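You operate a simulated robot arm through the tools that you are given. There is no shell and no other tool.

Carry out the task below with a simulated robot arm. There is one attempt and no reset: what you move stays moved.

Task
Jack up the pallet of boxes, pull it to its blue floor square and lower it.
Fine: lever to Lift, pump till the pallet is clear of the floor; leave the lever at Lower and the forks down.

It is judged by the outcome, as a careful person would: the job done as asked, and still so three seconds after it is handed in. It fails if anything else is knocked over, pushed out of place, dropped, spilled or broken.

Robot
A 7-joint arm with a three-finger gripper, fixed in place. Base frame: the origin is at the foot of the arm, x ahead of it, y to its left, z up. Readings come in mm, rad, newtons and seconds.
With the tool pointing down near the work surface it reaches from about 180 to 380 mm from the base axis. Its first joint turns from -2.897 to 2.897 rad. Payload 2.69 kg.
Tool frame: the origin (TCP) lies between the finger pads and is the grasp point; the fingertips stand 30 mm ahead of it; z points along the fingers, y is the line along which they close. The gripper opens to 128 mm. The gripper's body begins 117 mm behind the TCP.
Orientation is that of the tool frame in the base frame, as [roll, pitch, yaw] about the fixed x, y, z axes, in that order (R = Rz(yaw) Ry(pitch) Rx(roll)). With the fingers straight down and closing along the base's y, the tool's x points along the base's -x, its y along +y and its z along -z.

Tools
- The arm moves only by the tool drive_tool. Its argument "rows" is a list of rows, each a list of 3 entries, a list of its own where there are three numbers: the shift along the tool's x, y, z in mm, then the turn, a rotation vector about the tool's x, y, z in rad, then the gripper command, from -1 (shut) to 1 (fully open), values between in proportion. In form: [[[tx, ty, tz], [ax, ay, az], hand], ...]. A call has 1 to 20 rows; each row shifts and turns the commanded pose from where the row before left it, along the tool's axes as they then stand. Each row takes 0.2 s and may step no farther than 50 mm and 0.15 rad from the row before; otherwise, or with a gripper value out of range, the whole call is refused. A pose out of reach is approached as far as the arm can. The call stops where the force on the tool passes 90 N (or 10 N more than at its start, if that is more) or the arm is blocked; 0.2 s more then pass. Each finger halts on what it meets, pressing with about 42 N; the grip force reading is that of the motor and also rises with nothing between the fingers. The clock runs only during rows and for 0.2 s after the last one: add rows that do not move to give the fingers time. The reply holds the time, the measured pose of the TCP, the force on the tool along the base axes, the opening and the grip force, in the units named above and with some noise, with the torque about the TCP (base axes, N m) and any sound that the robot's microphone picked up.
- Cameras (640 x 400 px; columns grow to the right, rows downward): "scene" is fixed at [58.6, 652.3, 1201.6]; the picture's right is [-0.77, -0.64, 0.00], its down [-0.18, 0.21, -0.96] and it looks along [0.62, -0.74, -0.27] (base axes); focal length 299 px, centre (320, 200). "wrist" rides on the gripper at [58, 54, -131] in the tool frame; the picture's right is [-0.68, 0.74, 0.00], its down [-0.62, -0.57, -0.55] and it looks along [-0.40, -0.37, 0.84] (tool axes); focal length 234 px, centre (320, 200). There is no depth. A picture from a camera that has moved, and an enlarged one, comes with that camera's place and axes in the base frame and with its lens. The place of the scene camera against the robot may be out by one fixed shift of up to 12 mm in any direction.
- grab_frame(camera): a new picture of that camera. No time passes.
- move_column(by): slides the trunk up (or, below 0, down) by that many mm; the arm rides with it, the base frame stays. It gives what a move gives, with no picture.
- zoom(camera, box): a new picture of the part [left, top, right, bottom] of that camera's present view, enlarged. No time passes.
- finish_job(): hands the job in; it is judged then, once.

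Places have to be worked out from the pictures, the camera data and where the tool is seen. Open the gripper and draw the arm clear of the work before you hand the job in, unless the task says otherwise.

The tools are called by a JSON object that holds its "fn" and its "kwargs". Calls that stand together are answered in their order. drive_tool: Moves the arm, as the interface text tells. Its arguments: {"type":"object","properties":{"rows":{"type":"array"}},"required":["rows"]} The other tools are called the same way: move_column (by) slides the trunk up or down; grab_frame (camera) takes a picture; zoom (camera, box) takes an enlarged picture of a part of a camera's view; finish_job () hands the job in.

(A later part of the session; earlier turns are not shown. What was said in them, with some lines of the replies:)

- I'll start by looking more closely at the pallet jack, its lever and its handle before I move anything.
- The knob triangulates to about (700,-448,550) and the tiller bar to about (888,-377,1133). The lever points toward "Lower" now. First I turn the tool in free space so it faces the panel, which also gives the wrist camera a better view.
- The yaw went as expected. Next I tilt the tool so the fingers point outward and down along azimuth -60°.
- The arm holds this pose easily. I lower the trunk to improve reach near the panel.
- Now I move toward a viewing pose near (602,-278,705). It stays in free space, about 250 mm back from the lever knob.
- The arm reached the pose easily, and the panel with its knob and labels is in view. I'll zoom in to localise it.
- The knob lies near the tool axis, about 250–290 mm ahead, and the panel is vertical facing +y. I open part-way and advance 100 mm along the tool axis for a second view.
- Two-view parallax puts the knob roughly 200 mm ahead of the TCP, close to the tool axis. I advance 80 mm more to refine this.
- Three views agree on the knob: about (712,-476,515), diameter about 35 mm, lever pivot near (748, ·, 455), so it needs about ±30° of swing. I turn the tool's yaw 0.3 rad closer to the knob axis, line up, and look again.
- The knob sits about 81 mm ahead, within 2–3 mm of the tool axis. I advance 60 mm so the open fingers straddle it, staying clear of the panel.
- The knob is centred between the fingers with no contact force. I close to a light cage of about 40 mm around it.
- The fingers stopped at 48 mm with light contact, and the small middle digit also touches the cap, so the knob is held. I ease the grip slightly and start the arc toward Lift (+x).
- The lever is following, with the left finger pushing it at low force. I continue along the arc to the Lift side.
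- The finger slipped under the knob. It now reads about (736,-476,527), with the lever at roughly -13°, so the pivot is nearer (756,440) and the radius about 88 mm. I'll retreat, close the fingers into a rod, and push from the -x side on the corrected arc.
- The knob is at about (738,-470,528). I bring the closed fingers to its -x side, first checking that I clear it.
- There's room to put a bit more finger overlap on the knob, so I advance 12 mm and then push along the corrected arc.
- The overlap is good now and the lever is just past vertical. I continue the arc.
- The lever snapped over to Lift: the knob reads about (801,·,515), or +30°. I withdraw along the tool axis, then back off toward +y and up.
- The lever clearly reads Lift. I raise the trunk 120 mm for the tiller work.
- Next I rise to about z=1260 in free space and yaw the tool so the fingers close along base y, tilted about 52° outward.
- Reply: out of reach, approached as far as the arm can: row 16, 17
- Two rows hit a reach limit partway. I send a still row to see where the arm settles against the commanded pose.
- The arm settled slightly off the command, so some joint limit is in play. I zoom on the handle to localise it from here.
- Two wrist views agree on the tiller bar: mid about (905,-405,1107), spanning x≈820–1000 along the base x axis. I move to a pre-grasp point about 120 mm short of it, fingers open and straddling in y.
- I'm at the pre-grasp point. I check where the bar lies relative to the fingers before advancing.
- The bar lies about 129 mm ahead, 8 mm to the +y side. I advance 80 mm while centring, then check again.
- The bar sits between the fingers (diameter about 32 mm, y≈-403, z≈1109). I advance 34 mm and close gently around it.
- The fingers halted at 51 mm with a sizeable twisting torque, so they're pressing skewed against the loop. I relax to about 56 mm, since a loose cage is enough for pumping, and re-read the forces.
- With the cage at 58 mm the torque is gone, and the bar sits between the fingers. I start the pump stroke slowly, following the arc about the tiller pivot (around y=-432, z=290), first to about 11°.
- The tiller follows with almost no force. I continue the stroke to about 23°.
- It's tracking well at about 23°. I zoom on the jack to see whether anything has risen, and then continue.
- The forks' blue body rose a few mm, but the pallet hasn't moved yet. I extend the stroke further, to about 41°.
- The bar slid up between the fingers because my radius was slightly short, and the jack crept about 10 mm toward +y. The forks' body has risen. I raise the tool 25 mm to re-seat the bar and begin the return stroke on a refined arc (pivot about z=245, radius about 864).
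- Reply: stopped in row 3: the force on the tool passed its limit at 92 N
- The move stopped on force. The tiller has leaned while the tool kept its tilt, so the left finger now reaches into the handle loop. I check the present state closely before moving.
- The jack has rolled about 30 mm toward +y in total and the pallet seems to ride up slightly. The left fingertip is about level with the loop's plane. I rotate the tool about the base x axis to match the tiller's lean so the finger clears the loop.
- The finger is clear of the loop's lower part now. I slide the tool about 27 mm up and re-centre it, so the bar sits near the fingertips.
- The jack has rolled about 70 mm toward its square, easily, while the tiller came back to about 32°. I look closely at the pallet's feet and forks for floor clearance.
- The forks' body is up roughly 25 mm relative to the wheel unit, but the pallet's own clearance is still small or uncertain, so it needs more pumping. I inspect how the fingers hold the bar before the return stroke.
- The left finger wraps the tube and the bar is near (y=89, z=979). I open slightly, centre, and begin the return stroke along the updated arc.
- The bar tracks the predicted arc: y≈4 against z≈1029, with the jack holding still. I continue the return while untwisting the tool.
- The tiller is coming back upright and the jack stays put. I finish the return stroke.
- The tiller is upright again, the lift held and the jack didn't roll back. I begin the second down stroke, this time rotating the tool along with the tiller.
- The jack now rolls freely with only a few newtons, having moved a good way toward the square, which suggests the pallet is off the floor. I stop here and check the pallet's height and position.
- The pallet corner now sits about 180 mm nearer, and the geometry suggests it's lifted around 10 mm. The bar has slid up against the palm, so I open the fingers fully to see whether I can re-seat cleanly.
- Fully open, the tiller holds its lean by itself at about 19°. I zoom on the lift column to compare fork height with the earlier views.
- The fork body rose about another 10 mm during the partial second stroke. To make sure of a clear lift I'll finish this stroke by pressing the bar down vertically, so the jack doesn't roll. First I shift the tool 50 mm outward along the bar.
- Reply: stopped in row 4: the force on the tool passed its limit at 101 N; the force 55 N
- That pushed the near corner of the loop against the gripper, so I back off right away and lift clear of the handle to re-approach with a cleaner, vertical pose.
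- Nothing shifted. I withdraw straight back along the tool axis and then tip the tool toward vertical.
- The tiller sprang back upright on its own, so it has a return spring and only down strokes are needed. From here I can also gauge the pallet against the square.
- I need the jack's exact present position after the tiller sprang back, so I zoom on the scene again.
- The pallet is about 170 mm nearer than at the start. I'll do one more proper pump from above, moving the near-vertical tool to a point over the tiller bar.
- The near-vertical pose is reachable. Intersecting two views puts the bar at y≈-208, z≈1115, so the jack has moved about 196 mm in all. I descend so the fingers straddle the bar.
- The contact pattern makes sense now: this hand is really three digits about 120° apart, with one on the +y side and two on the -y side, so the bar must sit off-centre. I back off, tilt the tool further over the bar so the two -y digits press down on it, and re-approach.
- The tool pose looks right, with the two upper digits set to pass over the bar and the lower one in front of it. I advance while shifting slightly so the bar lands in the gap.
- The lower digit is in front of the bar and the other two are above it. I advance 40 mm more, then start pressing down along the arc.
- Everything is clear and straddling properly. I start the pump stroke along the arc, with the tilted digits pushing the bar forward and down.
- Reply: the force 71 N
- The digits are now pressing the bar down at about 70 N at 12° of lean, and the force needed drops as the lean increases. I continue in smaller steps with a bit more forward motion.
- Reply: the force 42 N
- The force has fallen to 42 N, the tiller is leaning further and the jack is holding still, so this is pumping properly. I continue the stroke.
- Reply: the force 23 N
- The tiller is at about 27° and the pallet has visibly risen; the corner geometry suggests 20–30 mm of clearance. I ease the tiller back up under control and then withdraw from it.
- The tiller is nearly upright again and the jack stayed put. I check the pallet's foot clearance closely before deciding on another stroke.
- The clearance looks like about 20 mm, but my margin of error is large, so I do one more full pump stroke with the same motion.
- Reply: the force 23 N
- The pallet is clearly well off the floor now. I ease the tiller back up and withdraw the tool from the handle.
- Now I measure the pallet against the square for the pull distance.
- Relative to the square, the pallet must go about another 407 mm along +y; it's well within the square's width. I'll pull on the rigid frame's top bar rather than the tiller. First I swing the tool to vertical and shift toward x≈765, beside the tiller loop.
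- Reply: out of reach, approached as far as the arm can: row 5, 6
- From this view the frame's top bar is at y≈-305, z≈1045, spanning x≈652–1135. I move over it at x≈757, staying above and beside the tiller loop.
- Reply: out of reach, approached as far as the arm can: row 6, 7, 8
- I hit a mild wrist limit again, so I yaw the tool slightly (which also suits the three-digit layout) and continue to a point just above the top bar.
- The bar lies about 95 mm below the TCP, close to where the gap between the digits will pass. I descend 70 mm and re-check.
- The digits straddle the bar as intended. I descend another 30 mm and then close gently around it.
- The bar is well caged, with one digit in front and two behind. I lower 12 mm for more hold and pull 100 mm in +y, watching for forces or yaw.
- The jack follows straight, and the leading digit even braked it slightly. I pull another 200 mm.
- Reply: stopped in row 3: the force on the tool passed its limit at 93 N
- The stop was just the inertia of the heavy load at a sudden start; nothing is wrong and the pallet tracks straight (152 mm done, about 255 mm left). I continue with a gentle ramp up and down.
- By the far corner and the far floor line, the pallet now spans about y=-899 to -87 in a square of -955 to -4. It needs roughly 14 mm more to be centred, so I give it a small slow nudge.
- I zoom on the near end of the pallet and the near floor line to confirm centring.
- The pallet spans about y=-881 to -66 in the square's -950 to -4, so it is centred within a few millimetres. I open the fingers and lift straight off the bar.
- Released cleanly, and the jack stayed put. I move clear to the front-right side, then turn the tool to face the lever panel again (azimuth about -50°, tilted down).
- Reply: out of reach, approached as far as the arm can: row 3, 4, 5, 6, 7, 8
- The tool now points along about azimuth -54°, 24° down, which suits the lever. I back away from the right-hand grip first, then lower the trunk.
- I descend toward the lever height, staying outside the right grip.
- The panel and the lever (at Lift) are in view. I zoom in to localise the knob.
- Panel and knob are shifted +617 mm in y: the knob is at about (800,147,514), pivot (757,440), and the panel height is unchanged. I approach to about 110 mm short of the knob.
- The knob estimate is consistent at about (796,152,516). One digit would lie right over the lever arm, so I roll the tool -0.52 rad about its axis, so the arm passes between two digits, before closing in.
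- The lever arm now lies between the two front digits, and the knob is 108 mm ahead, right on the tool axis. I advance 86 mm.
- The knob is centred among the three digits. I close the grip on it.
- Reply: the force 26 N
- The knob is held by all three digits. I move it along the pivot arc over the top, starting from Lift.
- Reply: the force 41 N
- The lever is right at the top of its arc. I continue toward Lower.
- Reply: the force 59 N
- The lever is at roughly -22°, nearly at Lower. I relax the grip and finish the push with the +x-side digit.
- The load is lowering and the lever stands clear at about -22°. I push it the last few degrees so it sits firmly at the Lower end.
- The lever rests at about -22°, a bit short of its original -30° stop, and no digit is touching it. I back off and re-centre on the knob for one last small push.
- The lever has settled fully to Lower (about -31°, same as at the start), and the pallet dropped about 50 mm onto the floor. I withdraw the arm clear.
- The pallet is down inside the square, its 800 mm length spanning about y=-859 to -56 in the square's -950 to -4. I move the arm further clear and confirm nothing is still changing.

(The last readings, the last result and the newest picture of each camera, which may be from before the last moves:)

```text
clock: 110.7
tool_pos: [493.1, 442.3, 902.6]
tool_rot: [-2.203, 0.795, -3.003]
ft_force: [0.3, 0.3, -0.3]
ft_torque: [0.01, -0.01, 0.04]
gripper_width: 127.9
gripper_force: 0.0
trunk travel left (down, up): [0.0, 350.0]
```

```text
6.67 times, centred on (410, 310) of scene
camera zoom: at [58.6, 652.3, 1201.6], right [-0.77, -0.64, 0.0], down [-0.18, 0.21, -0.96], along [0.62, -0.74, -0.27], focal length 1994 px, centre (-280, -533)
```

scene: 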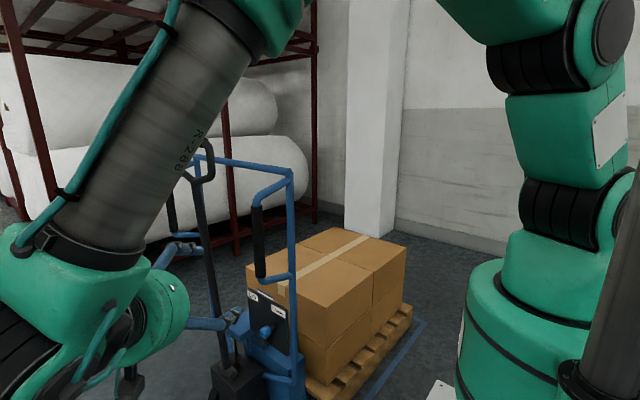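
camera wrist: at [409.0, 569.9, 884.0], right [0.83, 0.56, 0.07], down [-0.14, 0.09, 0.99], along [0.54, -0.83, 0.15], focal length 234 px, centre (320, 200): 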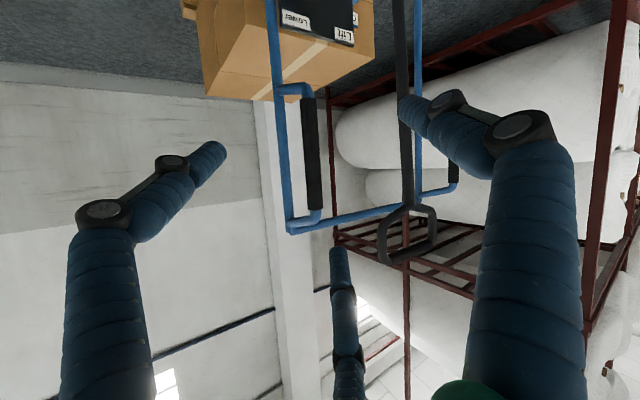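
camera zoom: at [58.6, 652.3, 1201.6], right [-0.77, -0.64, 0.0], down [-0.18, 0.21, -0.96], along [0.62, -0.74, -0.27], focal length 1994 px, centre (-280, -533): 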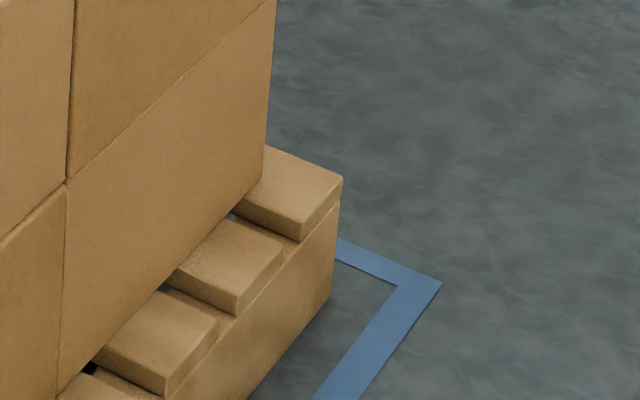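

The pallet is steady on the floor. One last check of the lever, the forks and the jack body.

{"fn": "zoom", "kwargs": {"camera": "scene", "box": [200, 280, 320, 400]}}

{"fn": "zoom", "kwargs": {"camera": "scene", "box": [290, 330, 380, 400]}}

```text
3.33 times, centred on (260, 340) of scene
camera zoom: at [58.6, 652.3, 1201.6], right [-0.77, -0.64, 0.0], down [-0.18, 0.21, -0.96], along [0.62, -0.74, -0.27], focal length 997 px, centre (520, -267)
```

zoom: 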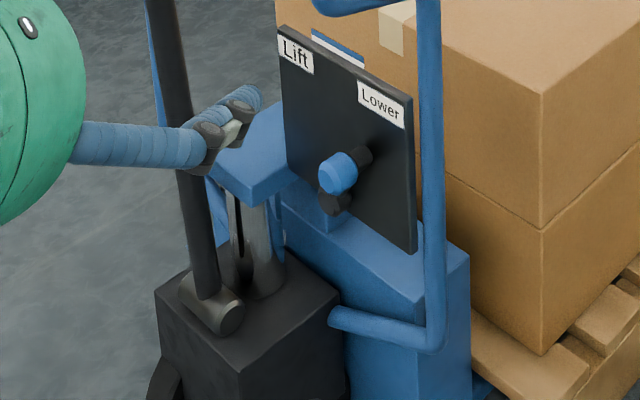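

```text
5.71 times, centred on (335, 365) of scene
camera zoom: at [58.6, 652.3, 1201.6], right [-0.77, -0.64, 0.0], down [-0.18, 0.21, -0.96], along [0.62, -0.74, -0.27], focal length 1709 px, centre (234, -743)
```

zoom: 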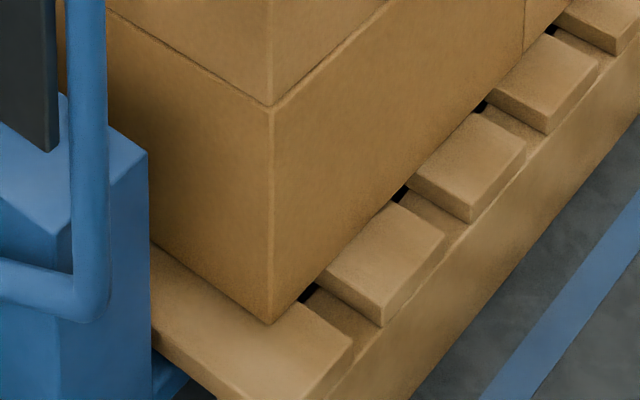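

The lever reads Lower and the forks are down, with the piston retracted. The tiller is upright, the load is intact on the pallet inside the square, and the arm is clear with the gripper open, so I hand the job in.

{"fn": "finish_job", "kwargs": {}}

```text
The job is handed in.
```

I jacked up the pallet of boxes, pulled it into its blue floor square, lowered it there, and handed the job in.

- **Lift:** I set the lever to Lift and pumped the tiller until the pallet was clear. It dropped about 50 mm when lowered, so it had been lifted by roughly that much.
- **Early rolling:** The jack rolled about 200 mm toward the square during the first two pump strokes. I did not expect that. The pallet may have only just been clear of the floor, or still touching, for part of it.
- **Position:** By the camera measurements, the pallet is inside the square on all sides. Lengthwise it sits about 20 mm off-centre toward the near edge. The tightest gap is about 20 mm to the inner edge of the near line. These figures are good to about 10 mm.
- **Final state:** The lever is at Lower, the forks are down, the tiller is upright, and the boxes are still stacked. I saw nothing else knocked over or out of place. The gripper is open and the arm is clear.
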